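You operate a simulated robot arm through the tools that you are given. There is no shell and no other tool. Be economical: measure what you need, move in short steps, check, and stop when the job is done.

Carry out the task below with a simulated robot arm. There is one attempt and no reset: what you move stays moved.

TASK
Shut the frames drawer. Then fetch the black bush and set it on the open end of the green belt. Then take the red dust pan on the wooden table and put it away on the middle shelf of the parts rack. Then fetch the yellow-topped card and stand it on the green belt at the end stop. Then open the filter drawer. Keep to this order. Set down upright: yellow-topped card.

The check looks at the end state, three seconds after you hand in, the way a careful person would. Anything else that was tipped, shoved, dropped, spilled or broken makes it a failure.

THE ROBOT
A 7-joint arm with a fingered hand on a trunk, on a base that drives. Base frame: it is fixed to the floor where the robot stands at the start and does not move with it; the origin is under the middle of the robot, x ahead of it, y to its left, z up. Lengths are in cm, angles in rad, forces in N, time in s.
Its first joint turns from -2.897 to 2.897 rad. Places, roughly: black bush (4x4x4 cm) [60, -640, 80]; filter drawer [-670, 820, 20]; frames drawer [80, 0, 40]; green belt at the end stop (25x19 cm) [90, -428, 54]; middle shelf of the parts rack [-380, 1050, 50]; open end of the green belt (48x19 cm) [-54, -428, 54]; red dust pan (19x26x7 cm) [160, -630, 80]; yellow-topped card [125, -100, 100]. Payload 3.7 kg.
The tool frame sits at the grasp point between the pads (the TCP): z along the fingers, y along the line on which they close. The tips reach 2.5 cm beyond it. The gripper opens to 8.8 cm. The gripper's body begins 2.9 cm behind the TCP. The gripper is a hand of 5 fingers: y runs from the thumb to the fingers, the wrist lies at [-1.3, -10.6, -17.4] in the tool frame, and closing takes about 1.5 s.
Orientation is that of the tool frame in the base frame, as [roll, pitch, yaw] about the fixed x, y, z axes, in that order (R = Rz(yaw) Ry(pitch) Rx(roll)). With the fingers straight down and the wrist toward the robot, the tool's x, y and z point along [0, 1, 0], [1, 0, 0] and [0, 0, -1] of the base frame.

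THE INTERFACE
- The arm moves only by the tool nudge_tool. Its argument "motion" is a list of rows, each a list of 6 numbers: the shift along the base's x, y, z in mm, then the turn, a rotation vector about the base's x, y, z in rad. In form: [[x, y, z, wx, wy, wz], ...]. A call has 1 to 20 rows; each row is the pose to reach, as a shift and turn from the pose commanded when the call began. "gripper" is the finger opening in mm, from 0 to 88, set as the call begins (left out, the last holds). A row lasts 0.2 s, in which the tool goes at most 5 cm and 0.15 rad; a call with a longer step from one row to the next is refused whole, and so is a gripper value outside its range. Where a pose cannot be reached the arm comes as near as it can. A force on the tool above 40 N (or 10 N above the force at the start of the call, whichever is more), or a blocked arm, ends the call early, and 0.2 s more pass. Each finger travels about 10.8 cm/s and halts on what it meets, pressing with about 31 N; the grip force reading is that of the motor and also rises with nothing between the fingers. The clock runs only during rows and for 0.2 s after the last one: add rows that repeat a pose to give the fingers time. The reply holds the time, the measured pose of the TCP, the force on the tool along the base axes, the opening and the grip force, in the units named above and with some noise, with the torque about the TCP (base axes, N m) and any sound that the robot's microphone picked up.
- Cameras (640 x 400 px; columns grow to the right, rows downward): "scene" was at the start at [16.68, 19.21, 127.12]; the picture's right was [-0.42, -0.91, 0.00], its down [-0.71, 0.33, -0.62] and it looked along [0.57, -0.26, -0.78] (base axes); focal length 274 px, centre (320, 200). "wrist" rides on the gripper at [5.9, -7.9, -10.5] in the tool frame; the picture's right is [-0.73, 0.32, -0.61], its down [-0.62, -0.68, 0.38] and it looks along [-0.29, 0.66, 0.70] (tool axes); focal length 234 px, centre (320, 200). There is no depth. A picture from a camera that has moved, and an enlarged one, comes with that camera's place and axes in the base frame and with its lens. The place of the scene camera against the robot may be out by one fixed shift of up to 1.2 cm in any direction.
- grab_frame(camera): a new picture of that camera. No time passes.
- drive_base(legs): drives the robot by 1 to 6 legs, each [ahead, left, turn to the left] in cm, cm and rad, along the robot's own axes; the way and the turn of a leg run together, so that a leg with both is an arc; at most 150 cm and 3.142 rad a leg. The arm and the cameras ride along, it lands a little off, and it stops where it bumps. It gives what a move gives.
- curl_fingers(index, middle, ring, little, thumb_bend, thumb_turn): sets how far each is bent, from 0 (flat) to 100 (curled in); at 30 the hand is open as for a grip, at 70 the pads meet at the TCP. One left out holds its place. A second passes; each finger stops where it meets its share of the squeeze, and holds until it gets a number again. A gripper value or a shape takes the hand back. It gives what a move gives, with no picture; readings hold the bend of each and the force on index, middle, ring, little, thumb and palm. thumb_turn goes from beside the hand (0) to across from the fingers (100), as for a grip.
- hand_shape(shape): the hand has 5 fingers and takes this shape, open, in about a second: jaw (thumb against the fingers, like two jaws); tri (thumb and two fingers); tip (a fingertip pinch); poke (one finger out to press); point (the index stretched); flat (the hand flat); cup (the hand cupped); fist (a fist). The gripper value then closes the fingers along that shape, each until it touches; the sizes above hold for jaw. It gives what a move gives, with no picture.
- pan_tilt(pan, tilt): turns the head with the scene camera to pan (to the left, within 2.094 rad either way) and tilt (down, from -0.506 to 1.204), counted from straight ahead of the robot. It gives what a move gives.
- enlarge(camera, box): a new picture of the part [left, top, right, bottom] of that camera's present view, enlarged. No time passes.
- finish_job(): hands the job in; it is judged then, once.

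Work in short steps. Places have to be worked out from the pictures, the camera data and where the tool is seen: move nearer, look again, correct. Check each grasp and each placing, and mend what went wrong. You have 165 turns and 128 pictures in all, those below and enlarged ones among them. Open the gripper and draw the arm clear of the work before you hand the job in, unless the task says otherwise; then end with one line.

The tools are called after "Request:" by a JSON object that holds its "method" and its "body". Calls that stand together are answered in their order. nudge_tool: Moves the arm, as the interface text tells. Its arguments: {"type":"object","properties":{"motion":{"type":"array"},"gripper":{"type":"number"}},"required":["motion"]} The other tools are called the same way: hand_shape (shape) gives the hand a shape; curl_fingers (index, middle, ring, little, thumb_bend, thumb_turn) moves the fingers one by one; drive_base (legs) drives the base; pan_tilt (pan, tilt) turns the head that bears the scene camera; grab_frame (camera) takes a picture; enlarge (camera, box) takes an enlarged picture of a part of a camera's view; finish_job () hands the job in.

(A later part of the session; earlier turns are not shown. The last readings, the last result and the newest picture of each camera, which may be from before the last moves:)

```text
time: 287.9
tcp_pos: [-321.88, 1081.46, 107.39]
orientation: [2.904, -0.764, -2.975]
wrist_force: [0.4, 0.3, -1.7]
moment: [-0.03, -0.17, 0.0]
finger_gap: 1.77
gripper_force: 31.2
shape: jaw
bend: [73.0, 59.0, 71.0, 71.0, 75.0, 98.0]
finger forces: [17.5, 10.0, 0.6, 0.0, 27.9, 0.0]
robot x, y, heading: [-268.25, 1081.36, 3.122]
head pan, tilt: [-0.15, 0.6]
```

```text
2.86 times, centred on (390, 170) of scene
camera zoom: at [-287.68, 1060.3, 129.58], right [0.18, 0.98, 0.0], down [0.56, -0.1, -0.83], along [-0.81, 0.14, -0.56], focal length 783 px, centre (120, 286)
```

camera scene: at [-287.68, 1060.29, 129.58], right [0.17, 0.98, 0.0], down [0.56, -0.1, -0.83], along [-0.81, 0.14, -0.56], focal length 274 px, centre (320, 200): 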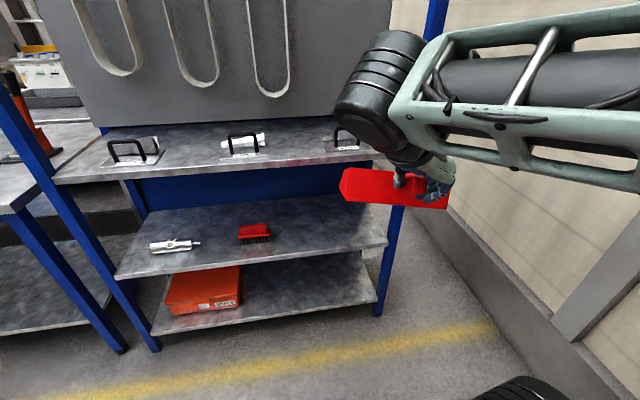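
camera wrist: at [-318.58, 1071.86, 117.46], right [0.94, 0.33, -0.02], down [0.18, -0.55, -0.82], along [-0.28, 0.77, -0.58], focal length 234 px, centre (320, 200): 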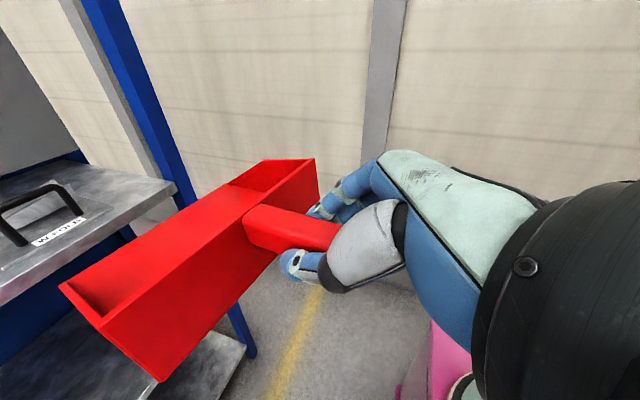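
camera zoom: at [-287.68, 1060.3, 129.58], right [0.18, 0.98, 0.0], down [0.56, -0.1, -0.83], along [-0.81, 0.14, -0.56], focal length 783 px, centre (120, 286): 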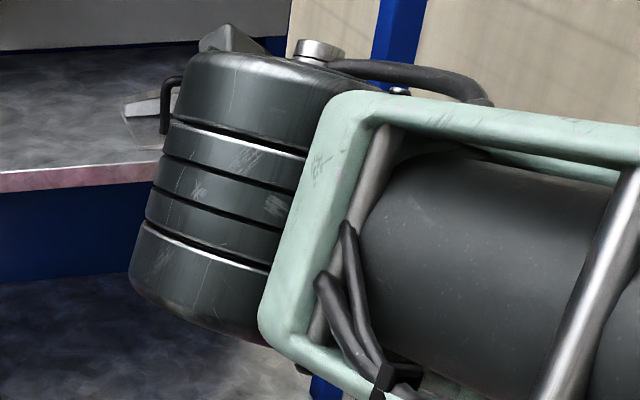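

Now the pan computes level, with its bottom ~6.1 cm below the TCP and a slight yaw. I correct the yaw, extend a bit and lower to z≈64 in front of the middle shelf bay.

Request:
{"method": "nudge_tool", "body": {"motion": [[-30, 0, 0, 0, 0, 0.05], [-60, 0, -30, 0, 0, 0.1], [-100, 0, -60, 0, 0, 0.13], [-130, 0, -100, 0, 0, 0.13], [-140, 0, -145, 0, 0, 0.13], [-140, 0, -190, 0, 0, 0.13], [-140, 0, -235, 0, 0, 0.13], [-140, 0, -280, 0, 0, 0.13], [-140, 0, -325, 0, 0, 0.13], [-140, 0, -370, 0, 0, 0.13], [-140, 0, -410, 0, 0, 0.13], [-140, 0, -430, 0, 0, 0.13], [-140, 0, -430, 0, 0, 0.13]]}}

Request:
{"method": "grab_frame", "body": {"camera": "wrist"}}

Request:
{"method": "grab_frame", "body": {"camera": "scene"}}

```text
time: 290.8
tcp_pos: [-335.92, 1081.61, 64.32]
orientation: [2.902, -0.762, -2.844]
wrist_force: [-0.8, -0.3, -1.5]
moment: [0.0, -0.14, 0.02]
finger_gap: 1.88
gripper_force: 30.8
shape: jaw
bend: [73.0, 58.0, 71.0, 71.0, 77.0, 99.0]
finger forces: [17.6, 10.3, 0.1, 0.0, 28.1, 0.1]
out of reach, approached as far as the arm can: row 8, 9, 10, 11
robot x, y, heading: [-268.18, 1081.37, 3.112]
head pan, tilt: [-0.15, 0.6]
```

```text
66 pictures are left
camera wrist: at [-331.46, 1072.37, 74.36], right [0.89, 0.45, -0.02], down [0.25, -0.52, -0.82], along [-0.38, 0.72, -0.58], focal length 234 px, centre (320, 200)
```

wrist: 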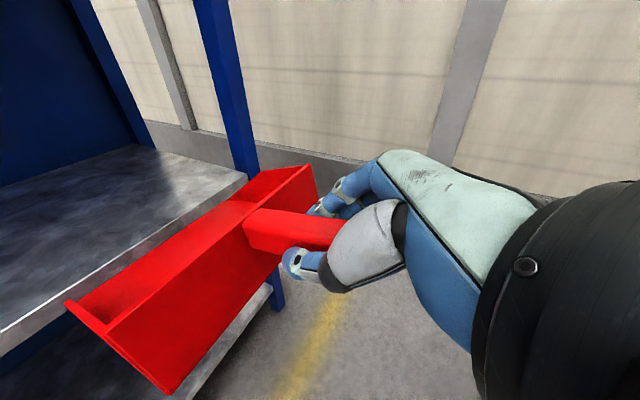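

```text
65 pictures are left
camera scene: at [-287.68, 1060.29, 129.58], right [0.18, 0.98, 0.0], down [0.56, -0.1, -0.83], along [-0.81, 0.14, -0.56], focal length 274 px, centre (320, 200)
```

scene: 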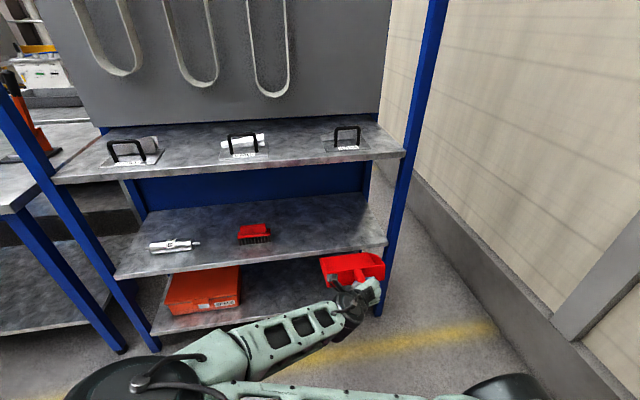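

The pan is level, aligned between y≈1072–1091, bottom ~8 cm above the shelf. I drive forward 18 cm to begin insertion.

Request:
{"method": "drive_base", "body": {"legs": [[18, 0, 0.02]]}}

Request:
{"method": "grab_frame", "body": {"camera": "scene"}}

Request:
{"method": "grab_frame", "body": {"camera": "wrist"}}

```text
time: 292.2
tcp_pos: [-353.85, 1080.52, 64.27]
orientation: [2.903, -0.763, -2.822]
wrist_force: [0.4, -0.4, -2.3]
moment: [0.03, -0.15, 0.03]
finger_gap: 1.85
gripper_force: 31.2
shape: jaw
bend: [73.0, 58.0, 71.0, 71.0, 77.0, 99.0]
finger forces: [17.6, 10.3, 0.2, 0.0, 28.1, 0.0]
robot x, y, heading: [-285.97, 1081.51, 3.139]
head pan, tilt: [-0.15, 0.6]
```

```text
64 pictures are left
camera scene: at [-305.16, 1060.19, 129.58], right [0.16, 0.99, 0.0], down [0.56, -0.09, -0.83], along [-0.82, 0.13, -0.56], focal length 274 px, centre (320, 200)
```

scene: 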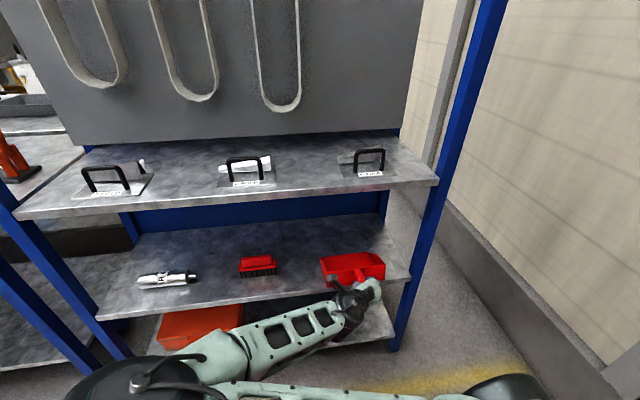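

```text
63 pictures are left
camera wrist: at [-349.18, 1071.35, 74.39], right [0.88, 0.47, -0.02], down [0.26, -0.52, -0.82], along [-0.39, 0.72, -0.58], focal length 234 px, centre (320, 200)
```

wrist: 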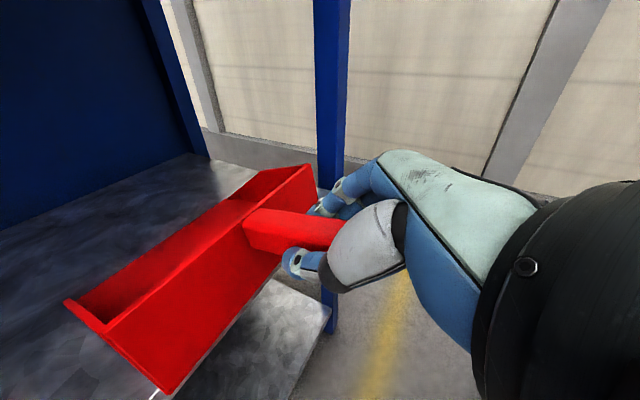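

Going well. I move the arm 14 cm further in, then lower to just above contact.

Request:
{"method": "nudge_tool", "body": {"motion": [[-35, 0, 0, 0, 0, 0], [-70, 0, 0, 0, 0, 0], [-105, 0, 0, 0, 0, 0], [-140, 0, 0, 0, 0, 0], [-140, 0, -20, 0, 0, 0], [-140, 0, -40, 0, 0, 0], [-140, 0, -60, 0, 0, 0], [-140, 0, -60, 0, 0, 0]]}}

Request:
{"method": "grab_frame", "body": {"camera": "wrist"}}

Request:
{"method": "enlarge", "body": {"camera": "scene", "box": [220, 180, 440, 340]}}

```text
time: 294.1
tcp_pos: [-367.8, 1080.53, 58.24]
orientation: [2.905, -0.764, -2.827]
wrist_force: [0.2, -0.1, -0.9]
moment: [0.01, 0.06, 0.0]
finger_gap: 1.86
gripper_force: 30.5
shape: jaw
bend: [73.0, 58.0, 71.0, 71.0, 77.0, 99.0]
finger forces: [18.4, 9.5, 3.0, 0.1, 27.7, 0.1]
robot x, y, heading: [-285.91, 1081.46, 3.138]
head pan, tilt: [-0.15, 0.6]
```

```text
62 pictures are left
camera wrist: at [-363.21, 1071.45, 68.36], right [0.88, 0.47, -0.02], down [0.26, -0.52, -0.82], along [-0.39, 0.72, -0.58], focal length 234 px, centre (320, 200)
```

wrist: 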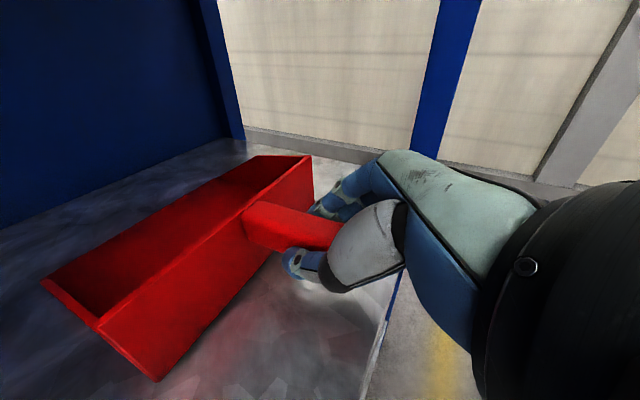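

```text
2.50 times, centred on (330, 260) of scene
camera zoom: at [-305.16, 1060.19, 129.58], right [0.16, 0.99, 0.0], down [0.56, -0.09, -0.83], along [-0.82, 0.13, -0.56], focal length 685 px, centre (295, 50)
```

zoom: 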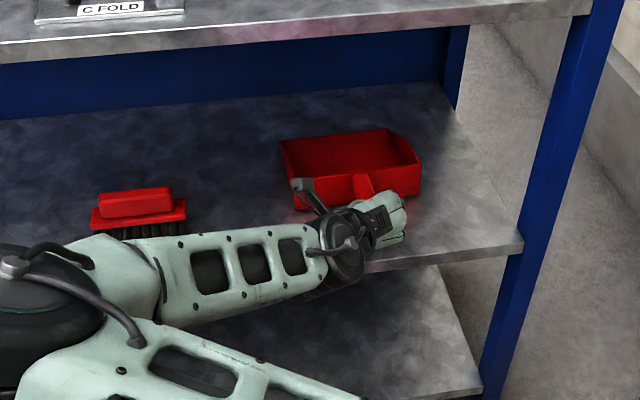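

The front lip already touches. I lower gently by another 1.5 cm so the pan settles flat.

Request:
{"method": "nudge_tool", "body": {"motion": [[0, 0, -5, 0, 0, 0], [0, 0, -10, 0, 0, 0], [0, 0, -15, 0, 0, 0], [0, 0, -15, 0, 0, 0]]}}

Request:
{"method": "grab_frame", "body": {"camera": "wrist"}}

```text
time: 295.1
tcp_pos: [-367.92, 1080.55, 56.71]
orientation: [2.901, -0.765, -2.823]
wrist_force: [3.9, 0.0, 8.4]
moment: [0.04, 0.39, 0.04]
finger_gap: 1.96
gripper_force: 30.8
shape: jaw
bend: [73.0, 58.0, 67.0, 71.0, 77.0, 98.0]
finger forces: [19.6, 8.8, 5.1, 0.8, 29.2, 0.0]
robot x, y, heading: [-285.95, 1081.26, 3.138]
head pan, tilt: [-0.15, 0.6]
```

```text
60 pictures are left
camera wrist: at [-363.2, 1071.39, 66.89], right [0.88, 0.47, -0.02], down [0.26, -0.52, -0.82], along [-0.39, 0.72, -0.58], focal length 234 px, centre (320, 200)
```

wrist: 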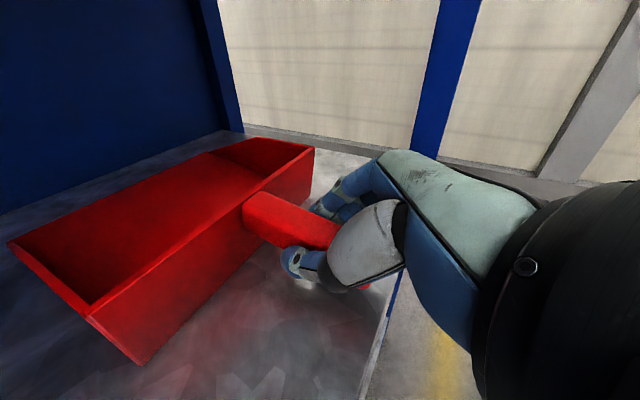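

It sits almost flat (8 N on the shelf). I open the hand fully.

Request:
{"method": "nudge_tool", "body": {"motion": [[0, 0, 0, 0, 0, 0], [0, 0, 0, 0, 0, 0], [0, 0, 0, 0, 0, 0], [0, 0, 0, 0, 0, 0], [0, 0, 0, 0, 0, 0], [0, 0, 0, 0, 0, 0]], "gripper": 70}}

Request:
{"method": "grab_frame", "body": {"camera": "wrist"}}

```text
time: 296.4
tcp_pos: [-367.99, 1080.55, 56.61]
orientation: [2.902, -0.76, -2.824]
wrist_force: [0.0, 0.9, 0.3]
moment: [0.01, 0.0, 0.01]
finger_gap: 6.95
gripper_force: 0.1
shape: jaw
bend: [27.0, 34.0, 32.0, 33.0, 50.0, 99.0]
finger forces: [0.0, 0.0, 0.1, 0.1, 0.0, 0.1]
robot x, y, heading: [-286.34, 1081.31, 3.135]
head pan, tilt: [-0.15, 0.6]
```

```text
59 pictures are left
camera wrist: at [-363.21, 1071.38, 66.85], right [0.88, 0.47, -0.02], down [0.26, -0.52, -0.82], along [-0.39, 0.72, -0.58], focal length 234 px, centre (320, 200)
```

wrist: 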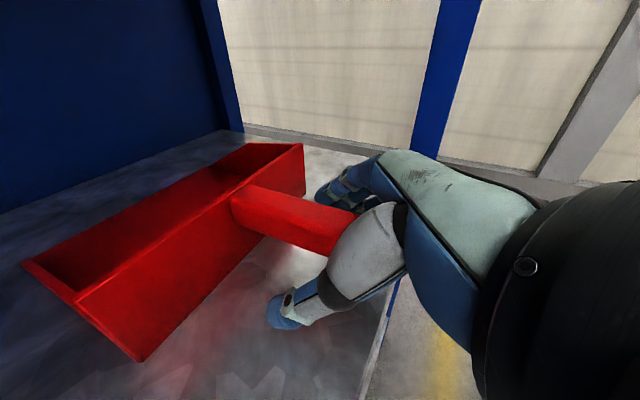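

The pan rests on the shelf. I withdraw along the hand's own axis, then straight back out.

Request:
{"method": "nudge_tool", "body": {"motion": [[28, 0, 28, 0, 0, 0], [56, 0, 56, 0, 0, 0], [75, 0, 70, 0, 0, 0], [115, 0, 70, 0, 0, 0], [155, 0, 70, 0, 0, 0], [195, 0, 70, 0, 0, 0], [195, 0, 70, 0, 0, 0]]}}

Request:
{"method": "grab_frame", "body": {"camera": "wrist"}}

Request:
{"method": "enlarge", "body": {"camera": "scene", "box": [220, 180, 440, 340]}}

```text
time: 298.1
tcp_pos: [-351.44, 1078.36, 62.52]
orientation: [2.903, -0.762, -2.825]
wrist_force: [0.8, 0.3, 0.2]
moment: [0.01, -0.01, 0.0]
finger_gap: 6.99
gripper_force: 0.1
shape: jaw
bend: [27.0, 34.0, 32.0, 33.0, 50.0, 99.0]
finger forces: [0.1, 0.0, 0.0, 0.1, 0.0, 0.0]
out of reach, approached as far as the arm can: row 5, 6, 7
robot x, y, heading: [-286.34, 1081.51, 3.136]
head pan, tilt: [-0.15, 0.6]
```

```text
58 pictures are left
camera wrist: at [-346.88, 1069.11, 72.72], right [0.88, 0.47, -0.02], down [0.26, -0.52, -0.82], along [-0.39, 0.72, -0.58], focal length 234 px, centre (320, 200)
```

wrist: 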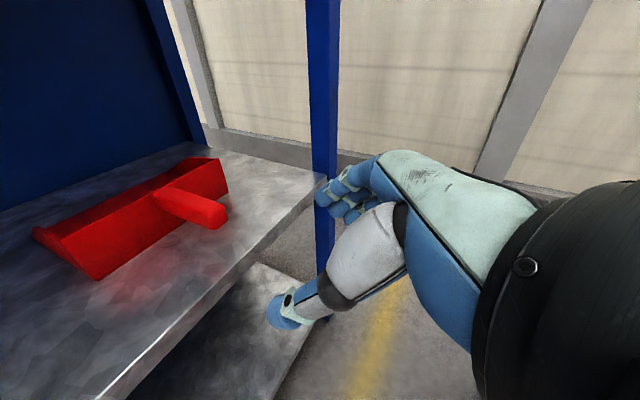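

```text
2.50 times, centred on (330, 260) of scene
camera zoom: at [-305.16, 1060.19, 129.58], right [0.16, 0.99, 0.0], down [0.56, -0.09, -0.83], along [-0.82, 0.13, -0.56], focal length 685 px, centre (295, 50)
```

zoom: 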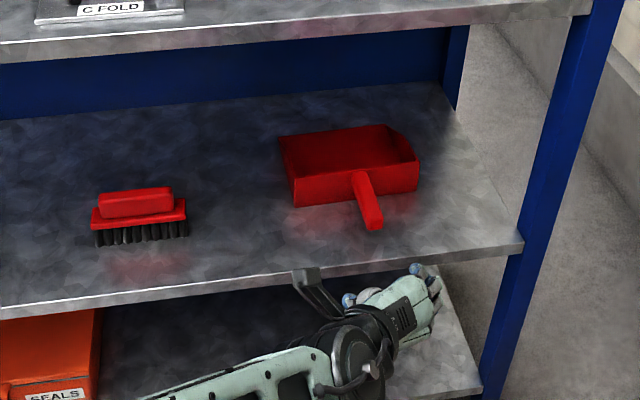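

The pan sits neatly on the middle shelf. I back out of the rack and fold the arm up with the hand straightened.

Request:
{"method": "drive_base", "body": {"legs": [[-18, 0, 0]]}}

Request:
{"method": "nudge_tool", "body": {"motion": [[0, 0, 40, -0.03, -0.12, 0], [0, 0, 80, -0.06, -0.24, 0], [0, 0, 120, -0.09, -0.36, 0], [0, 0, 160, -0.12, -0.48, 0], [0, 0, 200, -0.15, -0.6, 0], [0, 0, 240, -0.17, -0.7, 0], [20, 0, 280, -0.17, -0.78, 0], [40, 0, 320, -0.17, -0.78, 0], [60, 0, 360, -0.17, -0.78, 0], [80, 0, 400, -0.17, -0.78, 0], [100, 0, 430, -0.17, -0.78, 0], [120, 0, 450, -0.17, -0.78, 0], [120, 0, 450, -0.17, -0.78, 0]], "gripper": 88}}

Request:
{"method": "nudge_tool", "body": {"motion": [[0, 0, 0, 0, 0, 0.14], [0, 0, 0, 0, 0, 0.28], [0, 0, 0, 0, 0, 0.42], [0, 0, 0, 0, 0, 0.56], [0, 0, 0, 0, 0, 0.7], [0, 0, 0, 0, 0, 0.84], [0, 0, 0, 0, 0, 0.98], [0, 0, 0, 0, 0, 1.12], [0, 0, 0, 0, 0, 1.26], [0, 0, 0, 0, 0, 1.4], [0, 0, 0, 0, 0, 1.4]]}}

```text
time: 299.6
tcp_pos: [-333.66, 1078.15, 62.72]
orientation: [2.905, -0.764, -2.826]
wrist_force: [-0.3, -0.5, -0.7]
moment: [0.02, 0.0, 0.0]
finger_gap: 6.98
gripper_force: 0.0
shape: jaw
bend: [27.0, 34.0, 32.0, 33.0, 50.0, 99.0]
finger forces: [0.1, 0.0, 0.1, 0.0, 0.0, 0.0]
robot x, y, heading: [-268.0, 1081.14, 3.141]
head pan, tilt: [-0.15, 0.6]
```

```text
time: 301.9
tcp_pos: [-326.11, 1084.19, 104.07]
orientation: [-2.997, -0.028, 3.123]
wrist_force: [-0.7, 0.5, 0.2]
moment: [-0.03, 0.02, -0.02]
finger_gap: 8.8
gripper_force: 0.0
shape: jaw
bend: [30.0, 30.0, 30.0, 30.0, 30.0, 98.0]
finger forces: [0.0, 0.0, 0.1, 0.0, 0.1, 0.0]
out of reach, approached as far as the arm can: row 1
robot x, y, heading: [-267.89, 1081.35, 3.14]
head pan, tilt: [-0.15, 0.6]
stopped in row 11: the arm was blocked; the commanded pose is now the measured one
```

```text
time: 304.3
tcp_pos: [-326.12, 1084.08, 104.14]
orientation: [-3.0, -0.028, -1.757]
wrist_force: [-0.2, 0.3, 0.0]
moment: [0.0, 0.02, 0.0]
finger_gap: 8.81
gripper_force: 0.1
shape: jaw
bend: [30.0, 30.0, 30.0, 30.0, 30.0, 97.0]
finger forces: [0.0, 0.0, 0.0, 0.1, 0.0, 0.0]
robot x, y, heading: [-268.41, 1081.34, 3.136]
head pan, tilt: [-0.15, 0.6]
```

The arm reported a block near the end of the fold; I check that nothing is touched.

Request:
{"method": "grab_frame", "body": {"camera": "scene"}}

```text
56 pictures are left
camera scene: at [-287.24, 1060.09, 129.58], right [0.16, 0.99, 0.0], down [0.56, -0.09, -0.83], along [-0.82, 0.13, -0.56], focal length 274 px, centre (320, 200)
```

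scene: 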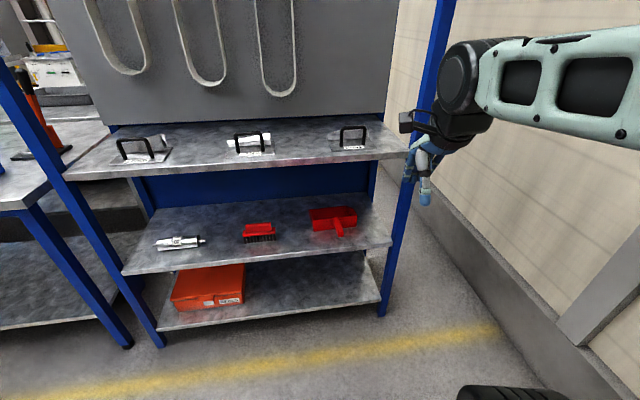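

Nothing is touched. I turn south and drive back down the aisle and the open floor.

Request:
{"method": "drive_base", "body": {"legs": [[0, 0, 1.571], [150, 0, 0], [150, 0, 0], [150, 0, 0], [150, 0, 0], [150, 0, 0]]}}

Request:
{"method": "drive_base", "body": {"legs": [[60, 130, 0], [80, 120, 0], [60, 20, 0]]}}

Request:
{"method": "pan_tilt", "body": {"pan": 0.2, "tilt": 0.35}}

Request:
{"method": "grab_frame", "body": {"camera": "scene"}}

```text
time: 343.9
tcp_pos: [-280.0, 271.02, 104.16]
orientation: [-3.001, -0.03, -0.197]
wrist_force: [-0.3, 0.7, -0.8]
moment: [-0.01, -0.03, -0.03]
finger_gap: 8.79
gripper_force: 0.2
shape: jaw
bend: [30.0, 30.0, 30.0, 30.0, 30.0, 97.0]
finger forces: [0.0, 0.0, 0.0, 0.1, 0.0, 0.1]
robot x, y, heading: [-276.26, 328.78, -1.586]
head pan, tilt: [-0.15, 0.6]
```

```text
time: 360.9
tcp_pos: [-9.77, 69.39, 104.21]
orientation: [-3.001, -0.028, -0.198]
wrist_force: [-0.4, -0.3, 0.7]
moment: [0.02, -0.02, -0.02]
finger_gap: 8.81
gripper_force: 0.0
shape: jaw
bend: [30.0, 30.0, 30.0, 30.0, 30.0, 97.0]
finger forces: [0.0, 0.0, 0.0, 0.0, 0.1, 0.0]
robot x, y, heading: [-6.54, 127.57, -1.586]
head pan, tilt: [-0.15, 0.6]
```

```text
time: 361.8
tcp_pos: [-9.81, 69.23, 104.17]
orientation: [-3.0, -0.029, -0.199]
wrist_force: [0.9, 0.3, 0.0]
moment: [0.02, -0.04, -0.05]
finger_gap: 8.81
gripper_force: 0.0
shape: jaw
bend: [30.0, 30.0, 30.0, 30.0, 30.0, 97.0]
finger forces: [0.1, 0.0, 0.0, 0.0, 0.0, 0.0]
robot x, y, heading: [-6.34, 127.7, -1.589]
head pan, tilt: [0.201, 0.351]
```

```text
55 pictures are left
camera scene: at [17.29, 107.57, 131.85], right [-0.98, -0.18, 0.0], down [-0.06, 0.34, -0.94], along [0.17, -0.92, -0.34], focal length 274 px, centre (320, 200)
```

scene: 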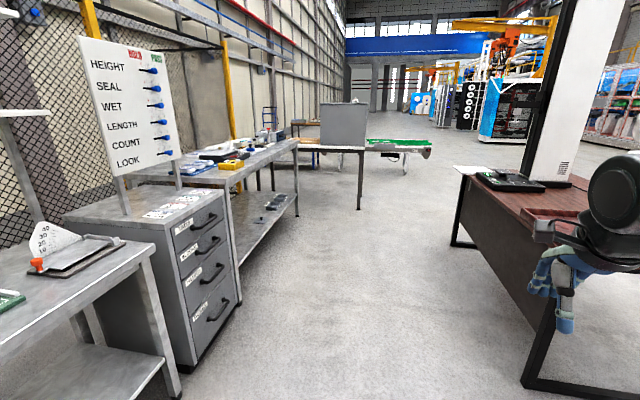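

Table fronts are at x≈104 and the desk ends at x≈-64, so there's room. I turn east and strafe down to the card's place.

Request:
{"method": "drive_base", "body": {"legs": [[0, 0, 1.587], [0, -130, 0], [20, -98, 0]]}}

Request:
{"method": "pan_tilt", "body": {"pan": -0.1, "tilt": 0.4}}

Request:
{"method": "grab_frame", "body": {"camera": "scene"}}

```text
time: 376.8
tcp_pos: [72.13, -98.85, 104.19]
orientation: [-2.999, -0.029, 1.397]
wrist_force: [-0.8, 0.2, 0.4]
moment: [0.0, -0.01, 0.0]
finger_gap: 8.81
gripper_force: 0.1
shape: jaw
bend: [30.0, 30.0, 30.0, 30.0, 30.0, 97.0]
finger forces: [0.0, 0.1, 0.1, 0.1, 0.0, 0.0]
robot x, y, heading: [14.29, -97.16, 0.01]
head pan, tilt: [0.201, 0.351]
```

```text
time: 377.6
tcp_pos: [72.11, -98.79, 104.15]
orientation: [-2.999, -0.029, 1.397]
wrist_force: [0.3, -0.2, 0.3]
moment: [0.02, -0.02, -0.02]
finger_gap: 8.83
gripper_force: 0.0
shape: jaw
bend: [30.0, 30.0, 30.0, 30.0, 30.0, 97.0]
finger forces: [0.0, 0.0, 0.0, 0.1, 0.0, 0.0]
robot x, y, heading: [14.47, -96.91, 0.008]
head pan, tilt: [-0.099, 0.4]
```

```text
54 pictures are left
camera scene: at [33.03, -75.43, 131.4], right [-0.09, -1.0, 0.0], down [-0.39, 0.03, -0.92], along [0.92, -0.08, -0.39], focal length 274 px, centre (320, 200)
```

scene: 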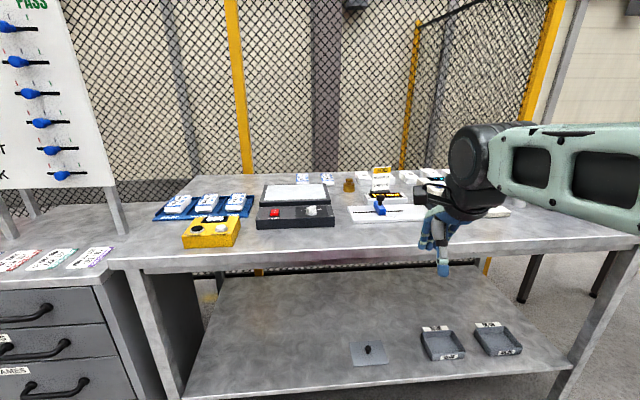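

The expected spot projects near (365,179): a standing card with a yellow top appears at about (381,178). I zoom in.

Request:
{"method": "enlarge", "body": {"camera": "scene", "box": [320, 150, 460, 235]}}

Request:
{"method": "grab_frame", "body": {"camera": "wrist"}}

```text
4.57 times, centred on (390, 192) of scene
camera zoom: at [33.03, -75.43, 131.4], right [-0.09, -1.0, 0.0], down [-0.39, 0.03, -0.92], along [0.92, -0.08, -0.39], focal length 1253 px, centre (0, 234)
```

zoom: 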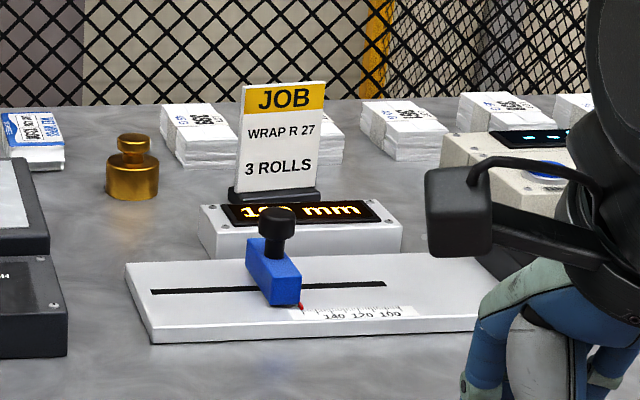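

```text
52 pictures are left
camera wrist: at [66.96, -92.31, 115.83], right [0.27, -0.8, 0.53], down [-0.82, -0.48, -0.3], along [0.5, -0.36, -0.79], focal length 234 px, centre (320, 200)
```

wrist: 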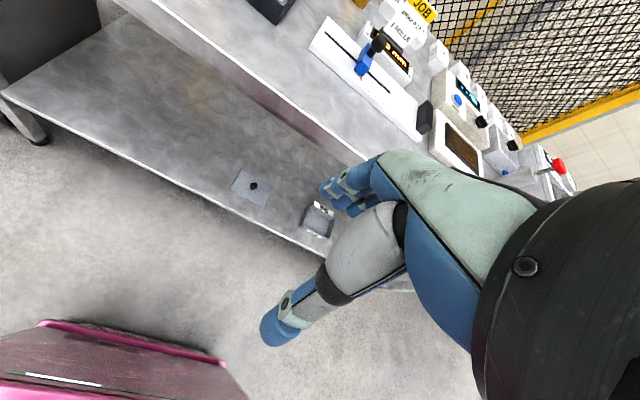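

The card stands free on a dark foot, facing me, just behind the display box. I straighten the hand, raise it, and then drive closer for a proper view.

Request:
{"method": "nudge_tool", "body": {"motion": [[20, 0, 40, -0.02, -0.05, 0.06], [50, 0, 80, -0.05, -0.13, 0.12], [90, 0, 110, -0.05, -0.134, 0.17], [130, 0, 130, -0.05, -0.134, 0.17], [170, 0, 150, -0.05, -0.134, 0.17], [200, 0, 180, -0.05, -0.134, 0.17], [200, 0, 180, -0.05, -0.134, 0.17]]}}

Request:
{"method": "drive_base", "body": {"legs": [[22, 0, 0]]}}

Request:
{"method": "grab_frame", "body": {"camera": "wrist"}}

Request:
{"method": "grab_frame", "body": {"camera": "scene"}}

```text
time: 379.2
tcp_pos: [92.25, -99.06, 121.95]
orientation: [-3.138, 0.01, 1.569]
wrist_force: [-0.1, -0.4, -0.3]
moment: [-0.01, -0.03, 0.01]
finger_gap: 8.78
gripper_force: 0.0
shape: jaw
bend: [30.0, 30.0, 30.0, 30.0, 30.0, 97.0]
finger forces: [0.0, 0.0, 0.0, 0.0, 0.0, 0.0]
robot x, y, heading: [13.99, -97.15, 0.008]
head pan, tilt: [-0.099, 0.4]
```

```text
time: 380.9
tcp_pos: [114.39, -99.04, 121.99]
orientation: [-3.139, 0.01, 1.568]
wrist_force: [0.0, 1.1, 0.6]
moment: [-0.01, -0.02, -0.03]
finger_gap: 8.8
gripper_force: 0.0
shape: jaw
bend: [30.0, 30.0, 30.0, 30.0, 30.0, 97.0]
finger forces: [0.0, 0.1, 0.1, 0.1, 0.0, 0.0]
robot x, y, heading: [36.3, -96.69, 0.007]
head pan, tilt: [-0.099, 0.4]
```

```text
51 pictures are left
camera wrist: at [106.58, -92.97, 132.51], right [0.32, -0.72, 0.61], down [-0.68, -0.62, -0.38], along [0.65, -0.3, -0.7], focal length 234 px, centre (320, 200)
```

wrist: 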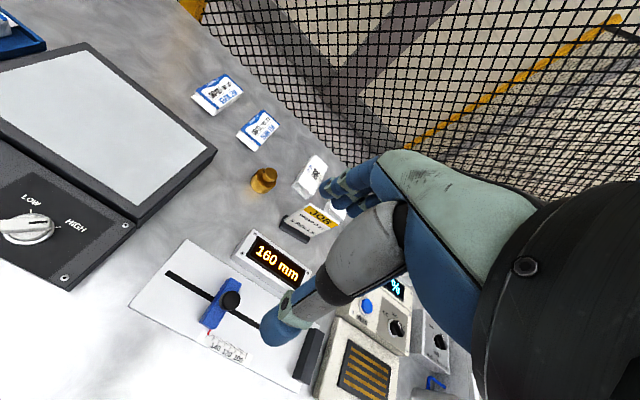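

```text
50 pictures are left
camera scene: at [55.23, -75.27, 131.4], right [-0.09, -1.0, 0.0], down [-0.39, 0.04, -0.92], along [0.92, -0.08, -0.39], focal length 274 px, centre (320, 200)
```

scene: 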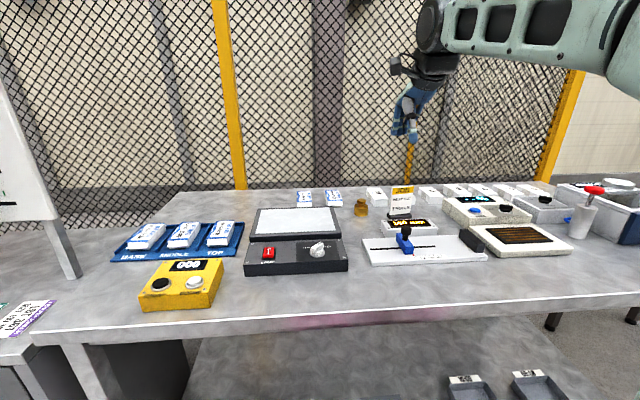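

Both cameras see the card now; I zoom in on each to triangulate.

Request:
{"method": "enlarge", "body": {"camera": "wrist", "box": [250, 160, 370, 280]}}

Request:
{"method": "enlarge", "body": {"camera": "scene", "box": [350, 170, 450, 250]}}

```text
3.33 times, centred on (310, 220) of wrist
camera zoom: at [106.58, -92.97, 132.51], right [0.32, -0.72, 0.61], down [-0.68, -0.62, -0.38], along [0.65, -0.3, -0.7], focal length 781 px, centre (353, 133)
```

zoom: 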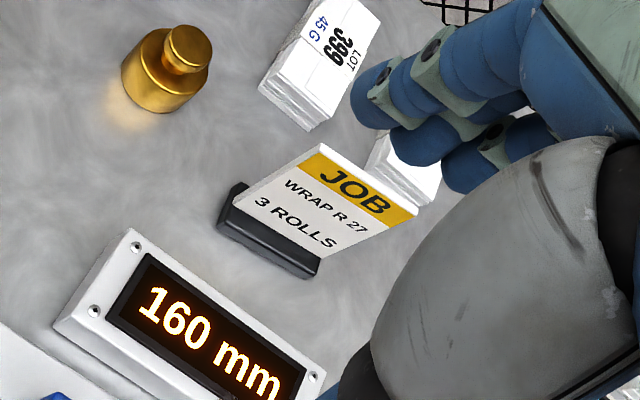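

```text
5.00 times, centred on (400, 210) of scene
camera zoom: at [55.23, -75.27, 131.4], right [-0.09, -1.0, 0.0], down [-0.39, 0.04, -0.92], along [0.92, -0.08, -0.39], focal length 1370 px, centre (-80, 150)
```

zoom: 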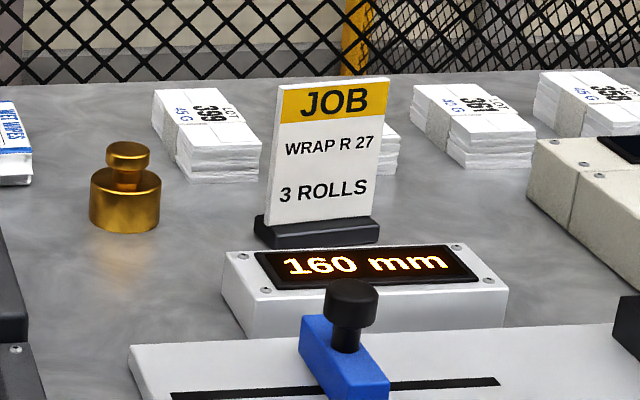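

Triangulated: card top centre (133.7,-108.3,101.7), bottom (132.5,-108.1,93), table ≈91.5, leaning slightly back. I drive 12 cm closer and position the hand above it.

Request:
{"method": "drive_base", "body": {"legs": [[12, 0, 0]]}}

Request:
{"method": "nudge_tool", "body": {"motion": [[30, -40, 0, 0, 0, 0], [65, -80, 0, 0, 0, 0], [67, -92, -40, 0, 0, 0], [67, -92, -80, 0, 0, 0], [67, -92, -120, 0, 0, 0], [67, -92, -140, 0, 0, 0], [67, -92, -140, 0, 0, 0]]}}

Request:
{"method": "grab_frame", "body": {"camera": "wrist"}}

```text
time: 382.1
tcp_pos: [126.47, -98.88, 122.04]
orientation: [-3.137, 0.007, 1.567]
wrist_force: [-0.1, -0.7, -0.3]
moment: [0.02, 0.01, -0.02]
finger_gap: 8.78
gripper_force: 0.0
shape: jaw
bend: [30.0, 30.0, 30.0, 30.0, 30.0, 97.0]
finger forces: [0.0, 0.0, 0.1, 0.1, 0.0, 0.0]
robot x, y, heading: [48.95, -97.01, 0.006]
head pan, tilt: [-0.099, 0.4]
```

```text
refused: row 2 steps farther than a row can; nothing moved
```

```text
47 pictures are left
camera wrist: at [118.72, -92.9, 132.51], right [0.32, -0.72, 0.61], down [-0.68, -0.62, -0.38], along [0.65, -0.3, -0.7], focal length 234 px, centre (320, 200)
```

wrist: 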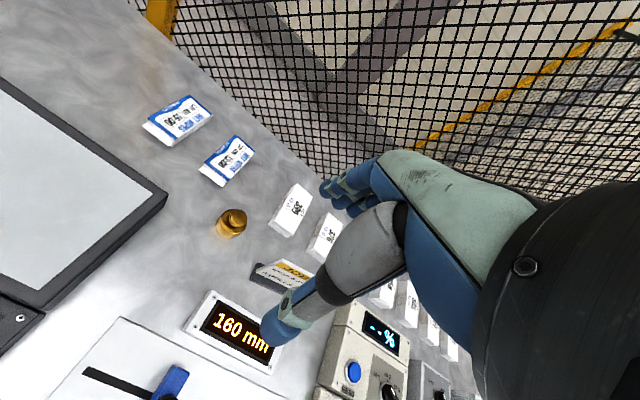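

One row was too long; the card again computes to (133.8,-107.6). I redo the move in smaller steps, stopping with the tips just above the card.

Request:
{"method": "nudge_tool", "body": {"motion": [[25, -35, 0, 0, 0, 0], [50, -70, 0, 0, 0, 0], [71, -90, -20, 0, 0, 0], [71, -90, -60, 0, 0, 0], [71, -90, -100, 0, 0, 0], [71, -90, -140, 0, 0, 0], [71, -90, -155, 0, 0, 0], [71, -90, -155, 0, 0, 0]]}}

Request:
{"method": "grab_frame", "body": {"camera": "wrist"}}

Request:
{"method": "enlarge", "body": {"camera": "scene", "box": [330, 130, 470, 250]}}

```text
time: 383.9
tcp_pos: [133.69, -107.82, 106.47]
orientation: [-3.138, 0.009, 1.567]
wrist_force: [0.1, -0.6, 1.0]
moment: [0.0, -0.02, 0.02]
finger_gap: 8.8
gripper_force: 0.0
shape: jaw
bend: [30.0, 30.0, 30.0, 30.0, 30.0, 97.0]
finger forces: [0.0, 0.0, 0.0, 0.0, 0.1, 0.1]
robot x, y, heading: [48.41, -96.71, 0.004]
head pan, tilt: [-0.099, 0.4]
```

```text
46 pictures are left
camera wrist: at [125.91, -101.74, 116.99], right [0.32, -0.72, 0.61], down [-0.68, -0.62, -0.38], along [0.65, -0.3, -0.7], focal length 234 px, centre (320, 200)
```

wrist: 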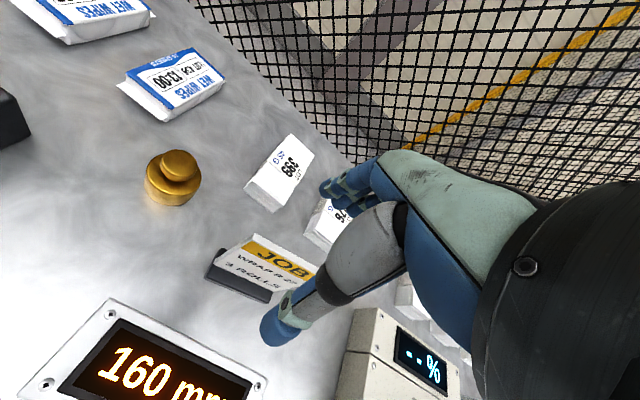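

```text
3.33 times, centred on (400, 190) of scene
camera zoom: at [67.37, -75.18, 131.4], right [-0.09, -1.0, 0.0], down [-0.39, 0.04, -0.92], along [0.92, -0.08, -0.39], focal length 913 px, centre (53, 233)
```

zoom: 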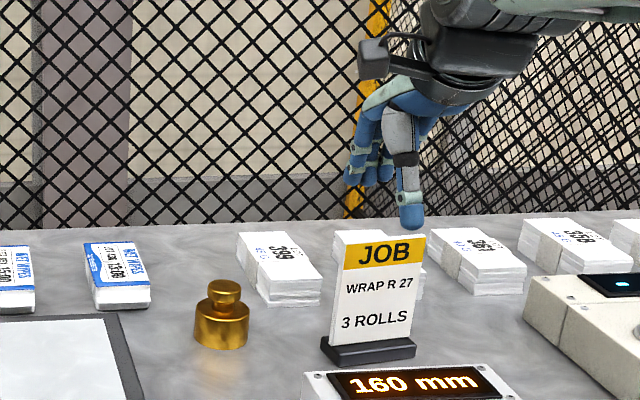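

The hand is centred over the card. I descend 7 cm and take the upper part between thumb and fingers.

Request:
{"method": "nudge_tool", "body": {"motion": [[0, 0, -30, 0, 0, 0], [0, 0, -55, 0, 0, 0], [0, 0, -70, 0, 0, 0], [0, 0, -70, 0, 0, 0]]}}

Request:
{"method": "grab_frame", "body": {"camera": "wrist"}}

```text
time: 384.9
tcp_pos: [133.61, -107.75, 99.57]
orientation: [-3.138, 0.01, 1.567]
wrist_force: [-0.1, 0.0, 0.0]
moment: [0.01, 0.0, 0.05]
finger_gap: 8.82
gripper_force: 0.1
shape: jaw
bend: [30.0, 30.0, 30.0, 30.0, 30.0, 97.0]
finger forces: [0.0, 0.0, 0.1, 0.0, 0.0, 0.1]
robot x, y, heading: [48.35, -96.94, 0.001]
head pan, tilt: [-0.099, 0.4]
```

```text
44 pictures are left
camera wrist: at [125.94, -101.78, 109.99], right [0.32, -0.72, 0.61], down [-0.68, -0.62, -0.38], along [0.65, -0.3, -0.7], focal length 234 px, centre (320, 200)
```

wrist: 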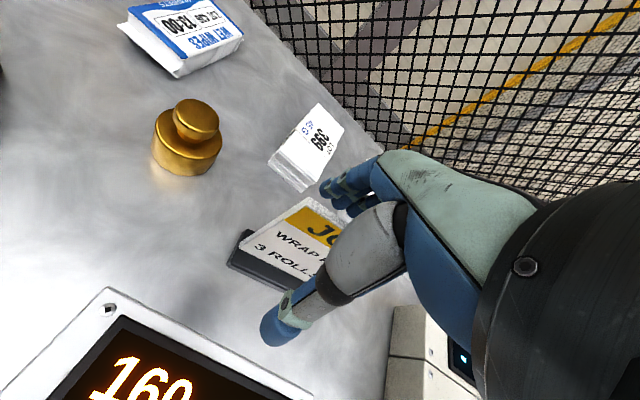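

Card is between thumb and fingers. I close.

Request:
{"method": "nudge_tool", "body": {"motion": [[0, 0, 0, 0, 0, 0], [0, 0, 0, 0, 0, 0], [0, 0, 0, 0, 0, 0], [0, 0, 0, 0, 0, 0], [0, 0, 0, 0, 0, 0], [0, 0, 0, 0, 0, 0], [0, 0, 0, 0, 0, 0], [0, 0, 0, 0, 0, 0], [0, 0, 0, 0, 0, 0]], "gripper": 0}}

Request:
{"method": "grab_frame", "body": {"camera": "wrist"}}

```text
time: 386.9
tcp_pos: [133.64, -107.76, 99.58]
orientation: [-3.138, 0.007, 1.567]
wrist_force: [0.0, -0.3, 0.2]
moment: [0.06, -0.05, -0.01]
finger_gap: 0.01
gripper_force: 30.7
shape: jaw
bend: [70.0, 70.0, 70.0, 70.0, 71.0, 100.0]
finger forces: [18.9, 6.6, 2.8, 0.0, 28.2, 0.0]
robot x, y, heading: [48.43, -96.59, 0.009]
head pan, tilt: [-0.099, 0.4]
```

```text
43 pictures are left
camera wrist: at [125.94, -101.78, 110.02], right [0.32, -0.72, 0.61], down [-0.68, -0.62, -0.38], along [0.65, -0.3, -0.7], focal length 234 px, centre (320, 200)
```

wrist: 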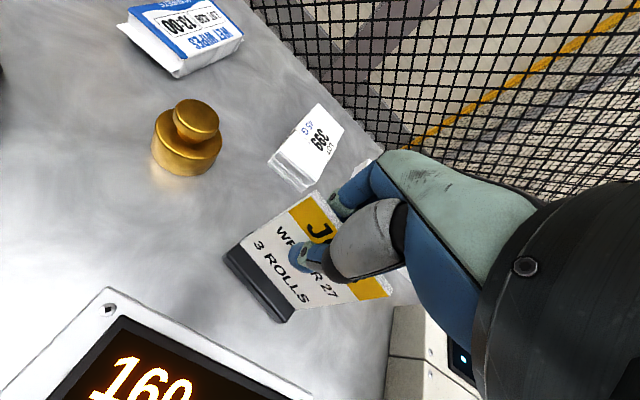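

Held well (thumb 28 N, index 19 N). I lift it straight up and check.

Request:
{"method": "nudge_tool", "body": {"motion": [[0, 0, 20, 0, 0, 0], [0, 0, 50, 0, 0, 0], [0, 0, 90, 0, 0, 0], [0, 0, 130, 0, 0, 0], [0, 0, 170, 0, 0, 0], [0, 0, 200, 0, 0, 0], [0, 0, 200, 0, 0, 0]]}}

Request:
{"method": "enlarge", "body": {"camera": "scene", "box": [310, 80, 470, 230]}}

Request:
{"method": "grab_frame", "body": {"camera": "wrist"}}

```text
time: 388.5
tcp_pos: [133.52, -108.0, 119.38]
orientation: [-3.135, 0.009, 1.567]
wrist_force: [-0.6, 0.3, -1.6]
moment: [0.06, 0.0, 0.02]
finger_gap: 0.0
gripper_force: 30.8
shape: jaw
bend: [70.0, 70.0, 70.0, 70.0, 72.0, 100.0]
finger forces: [20.0, 5.8, 2.2, 0.1, 28.0, 0.0]
robot x, y, heading: [48.92, -96.78, 0.01]
head pan, tilt: [-0.099, 0.4]
```

```text
2.67 times, centred on (390, 155) of scene
camera zoom: at [67.37, -75.18, 131.4], right [-0.09, -1.0, 0.0], down [-0.39, 0.04, -0.92], along [0.92, -0.08, -0.39], focal length 731 px, centre (133, 320)
```

zoom: 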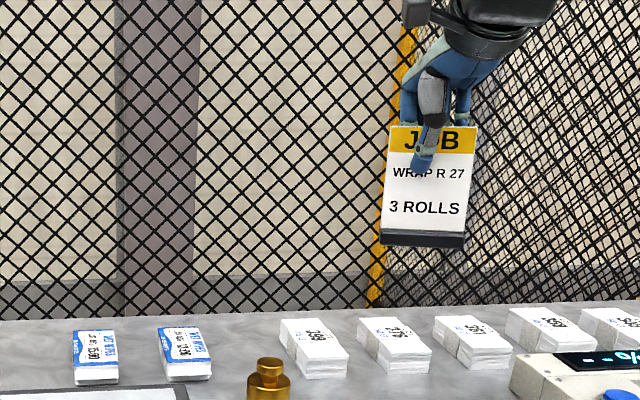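

```text
41 pictures are left
camera wrist: at [125.76, -101.93, 130.02], right [0.32, -0.72, 0.61], down [-0.69, -0.62, -0.37], along [0.65, -0.3, -0.7], focal length 234 px, centre (320, 200)
```

wrist: 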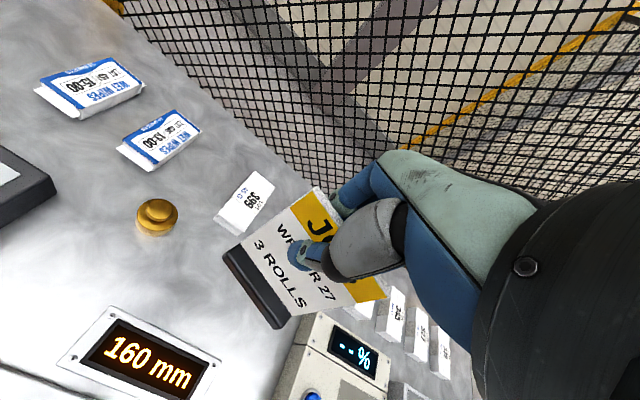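

The card is held, rotated just ~5° in its plane. I back off gently, turn south, and drive through the corridor to the north side of the belt.

Request:
{"method": "drive_base", "body": {"legs": [[-48, 0, 0], [0, 0, -1.575], [120, -12, 0], [120, 0, 0]]}}

Request:
{"method": "pan_tilt", "body": {"pan": 0.6, "tilt": 0.5}}

Request:
{"method": "grab_frame", "body": {"camera": "scene"}}

```text
time: 406.5
tcp_pos: [-27.61, -418.45, 119.38]
orientation: [-3.139, 0.01, -0.026]
wrist_force: [0.2, 0.8, -0.7]
moment: [-0.01, -0.05, -0.01]
finger_gap: 0.0
gripper_force: 30.6
shape: jaw
bend: [70.0, 70.0, 70.0, 70.0, 72.0, 100.0]
finger forces: [20.1, 5.4, 2.0, 0.0, 27.4, 0.0]
robot x, y, heading: [-14.42, -333.39, -1.586]
head pan, tilt: [-0.099, 0.4]
```

```text
time: 407.5
tcp_pos: [-27.58, -418.47, 119.47]
orientation: [-3.139, 0.008, -0.026]
wrist_force: [0.0, 0.6, -1.4]
moment: [-0.02, -0.03, 0.02]
finger_gap: 0.01
gripper_force: 30.8
shape: jaw
bend: [70.0, 70.0, 70.0, 70.0, 72.0, 100.0]
finger forces: [20.1, 5.5, 2.0, 0.0, 27.4, 0.0]
robot x, y, heading: [-14.39, -333.43, -1.584]
head pan, tilt: [0.6, 0.499]
```

```text
40 pictures are left
camera scene: at [12.71, -351.88, 130.49], right [-0.83, -0.55, 0.0], down [-0.26, 0.4, -0.88], along [0.48, -0.73, -0.48], focal length 274 px, centre (320, 200)
```

scene: 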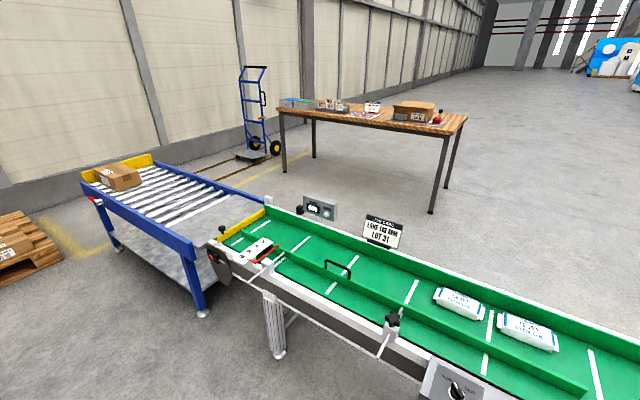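

I see the yellow end stop and the nominal placing spot projects near (273,236). I zoom to see what stands around it.

Request:
{"method": "enlarge", "body": {"camera": "scene", "box": [200, 180, 400, 310]}}

```text
3.08 times, centred on (300, 245) of scene
camera zoom: at [12.71, -351.88, 130.49], right [-0.83, -0.55, 0.0], down [-0.26, 0.4, -0.88], along [0.48, -0.73, -0.48], focal length 843 px, centre (382, 62)
```

zoom: 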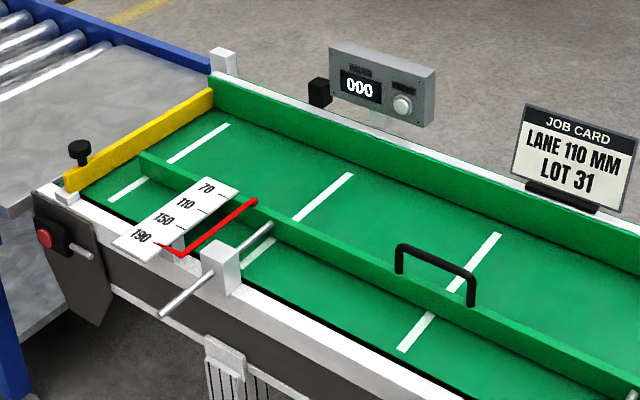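

The lane at the end stop lies between the guide (y≈-418.5) and the south rail (y≈-438), stop at x≈104.5. I strafe east along the belt so the card comes over about (91,-428).

Request:
{"method": "drive_base", "body": {"legs": [[6, 110, 0.013]]}}

Request:
{"method": "pan_tilt", "body": {"pan": -0.1, "tilt": 0.75}}

Request:
{"method": "grab_frame", "body": {"camera": "scene"}}

Request:
{"method": "grab_frame", "body": {"camera": "wrist"}}

```text
time: 413.1
tcp_pos: [80.92, -425.87, 119.49]
orientation: [-3.138, 0.01, -0.015]
wrist_force: [-0.8, -0.5, -0.2]
moment: [0.01, -0.01, 0.01]
finger_gap: 0.0
gripper_force: 30.8
shape: jaw
bend: [70.0, 70.0, 70.0, 70.0, 72.0, 100.0]
finger forces: [20.2, 5.4, 2.0, 0.0, 27.4, 0.0]
robot x, y, heading: [93.18, -340.72, -1.571]
head pan, tilt: [0.6, 0.499]
```

```text
time: 414.1
tcp_pos: [80.92, -425.68, 119.56]
orientation: [-3.138, 0.008, -0.014]
wrist_force: [-0.1, 0.4, 0.0]
moment: [-0.02, 0.0, 0.02]
finger_gap: 0.0
gripper_force: 31.6
shape: jaw
bend: [70.0, 70.0, 70.0, 70.0, 72.0, 100.0]
finger forces: [20.1, 5.4, 2.0, 0.0, 27.4, 0.1]
robot x, y, heading: [93.02, -341.06, -1.573]
head pan, tilt: [-0.099, 0.75]
```

```text
38 pictures are left
camera scene: at [114.42, -359.33, 128.3], right [-0.99, 0.1, 0.0], down [0.07, 0.68, -0.73], along [-0.07, -0.73, -0.68], focal length 274 px, centre (320, 200)
```

scene: 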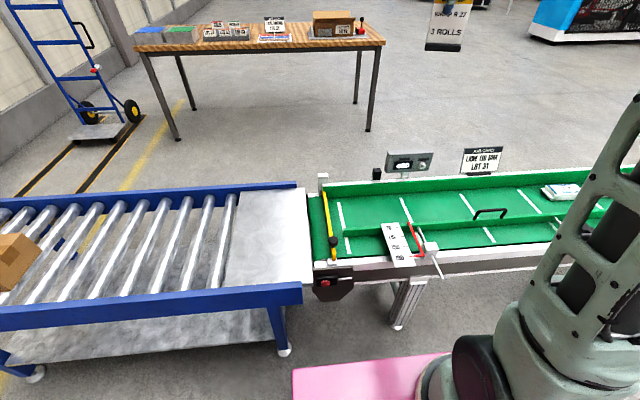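

```text
37 pictures are left
camera wrist: at [87.03, -417.96, 130.0], right [-0.73, -0.32, 0.61], down [-0.62, 0.69, -0.38], along [-0.3, -0.65, -0.7], focal length 234 px, centre (320, 200)
```

wrist: 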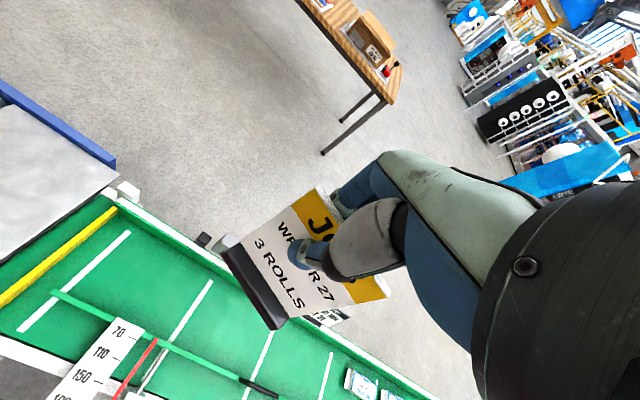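

The end-stop region checks out from the wrist camera too. I move over (91.5,-428.5) and lower to a few centimetres above the belt.

Request:
{"method": "nudge_tool", "body": {"motion": [[35, -10, 0, 0, 0, 0], [70, -20, 0, 0, 0, 0], [106, -28, 0, 0, 0, 0], [106, -28, -45, 0, 0, 0], [106, -28, -90, 0, 0, 0], [106, -28, -135, 0, 0, 0], [106, -28, -180, 0, 0, 0], [106, -28, -225, 0, 0, 0], [106, -28, -270, 0, 0, 0], [106, -28, -315, 0, 0, 0], [106, -28, -360, 0, 0, 0], [106, -28, -405, 0, 0, 0], [106, -28, -450, 0, 0, 0], [106, -28, -490, 0, 0, 0], [106, -28, -520, 0, 0, 0], [106, -28, -520, 0, 0, 0]]}}

Request:
{"method": "grab_frame", "body": {"camera": "wrist"}}

Request:
{"method": "grab_frame", "body": {"camera": "scene"}}

```text
time: 417.5
tcp_pos: [91.47, -428.46, 67.52]
orientation: [-3.136, 0.008, -0.013]
wrist_force: [0.5, 0.8, -0.9]
moment: [0.03, -0.03, -0.02]
finger_gap: 0.0
gripper_force: 31.0
shape: jaw
bend: [70.0, 70.0, 70.0, 70.0, 72.0, 99.0]
finger forces: [21.1, 5.0, 1.3, 0.0, 27.2, 0.1]
robot x, y, heading: [92.75, -340.95, -1.573]
head pan, tilt: [-0.099, 0.75]
```

```text
36 pictures are left
camera wrist: at [97.66, -420.68, 78.15], right [-0.73, -0.32, 0.61], down [-0.62, 0.69, -0.37], along [-0.31, -0.65, -0.7], focal length 234 px, centre (320, 200)
```

wrist: 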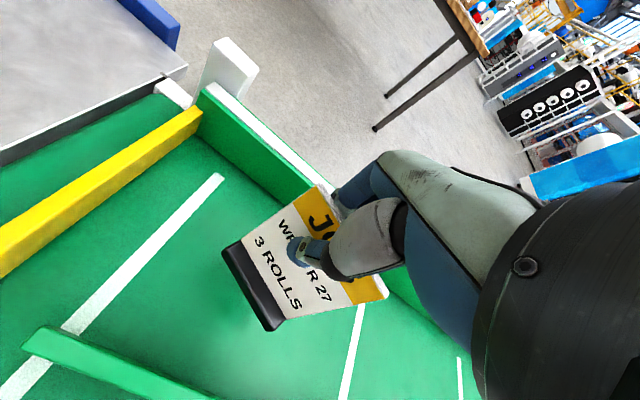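

```text
35 pictures are left
camera scene: at [114.42, -359.33, 128.29], right [-0.99, 0.1, 0.0], down [0.07, 0.68, -0.73], along [-0.07, -0.73, -0.68], focal length 274 px, centre (320, 200)
```

scene: 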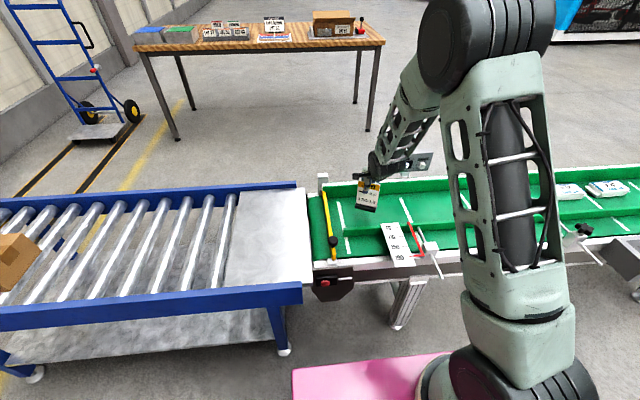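

The hand hangs in the right lane. I zoom on the card to judge height and tilt.

Request:
{"method": "enlarge", "body": {"camera": "scene", "box": [320, 160, 420, 270]}}

```text
3.64 times, centred on (370, 215) of scene
camera zoom: at [114.42, -359.33, 128.29], right [-0.99, 0.1, 0.0], down [0.07, 0.68, -0.73], along [-0.07, -0.73, -0.68], focal length 996 px, centre (138, 146)
```

zoom: 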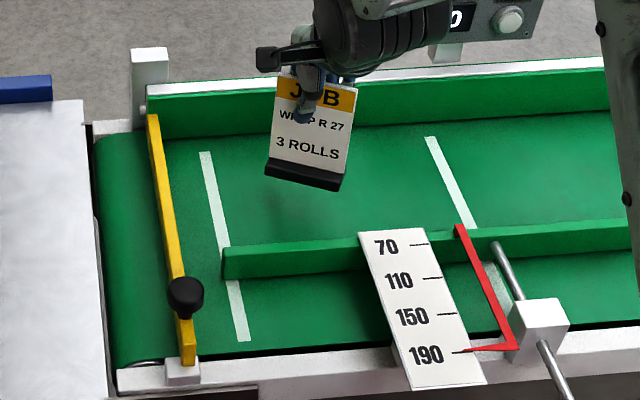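

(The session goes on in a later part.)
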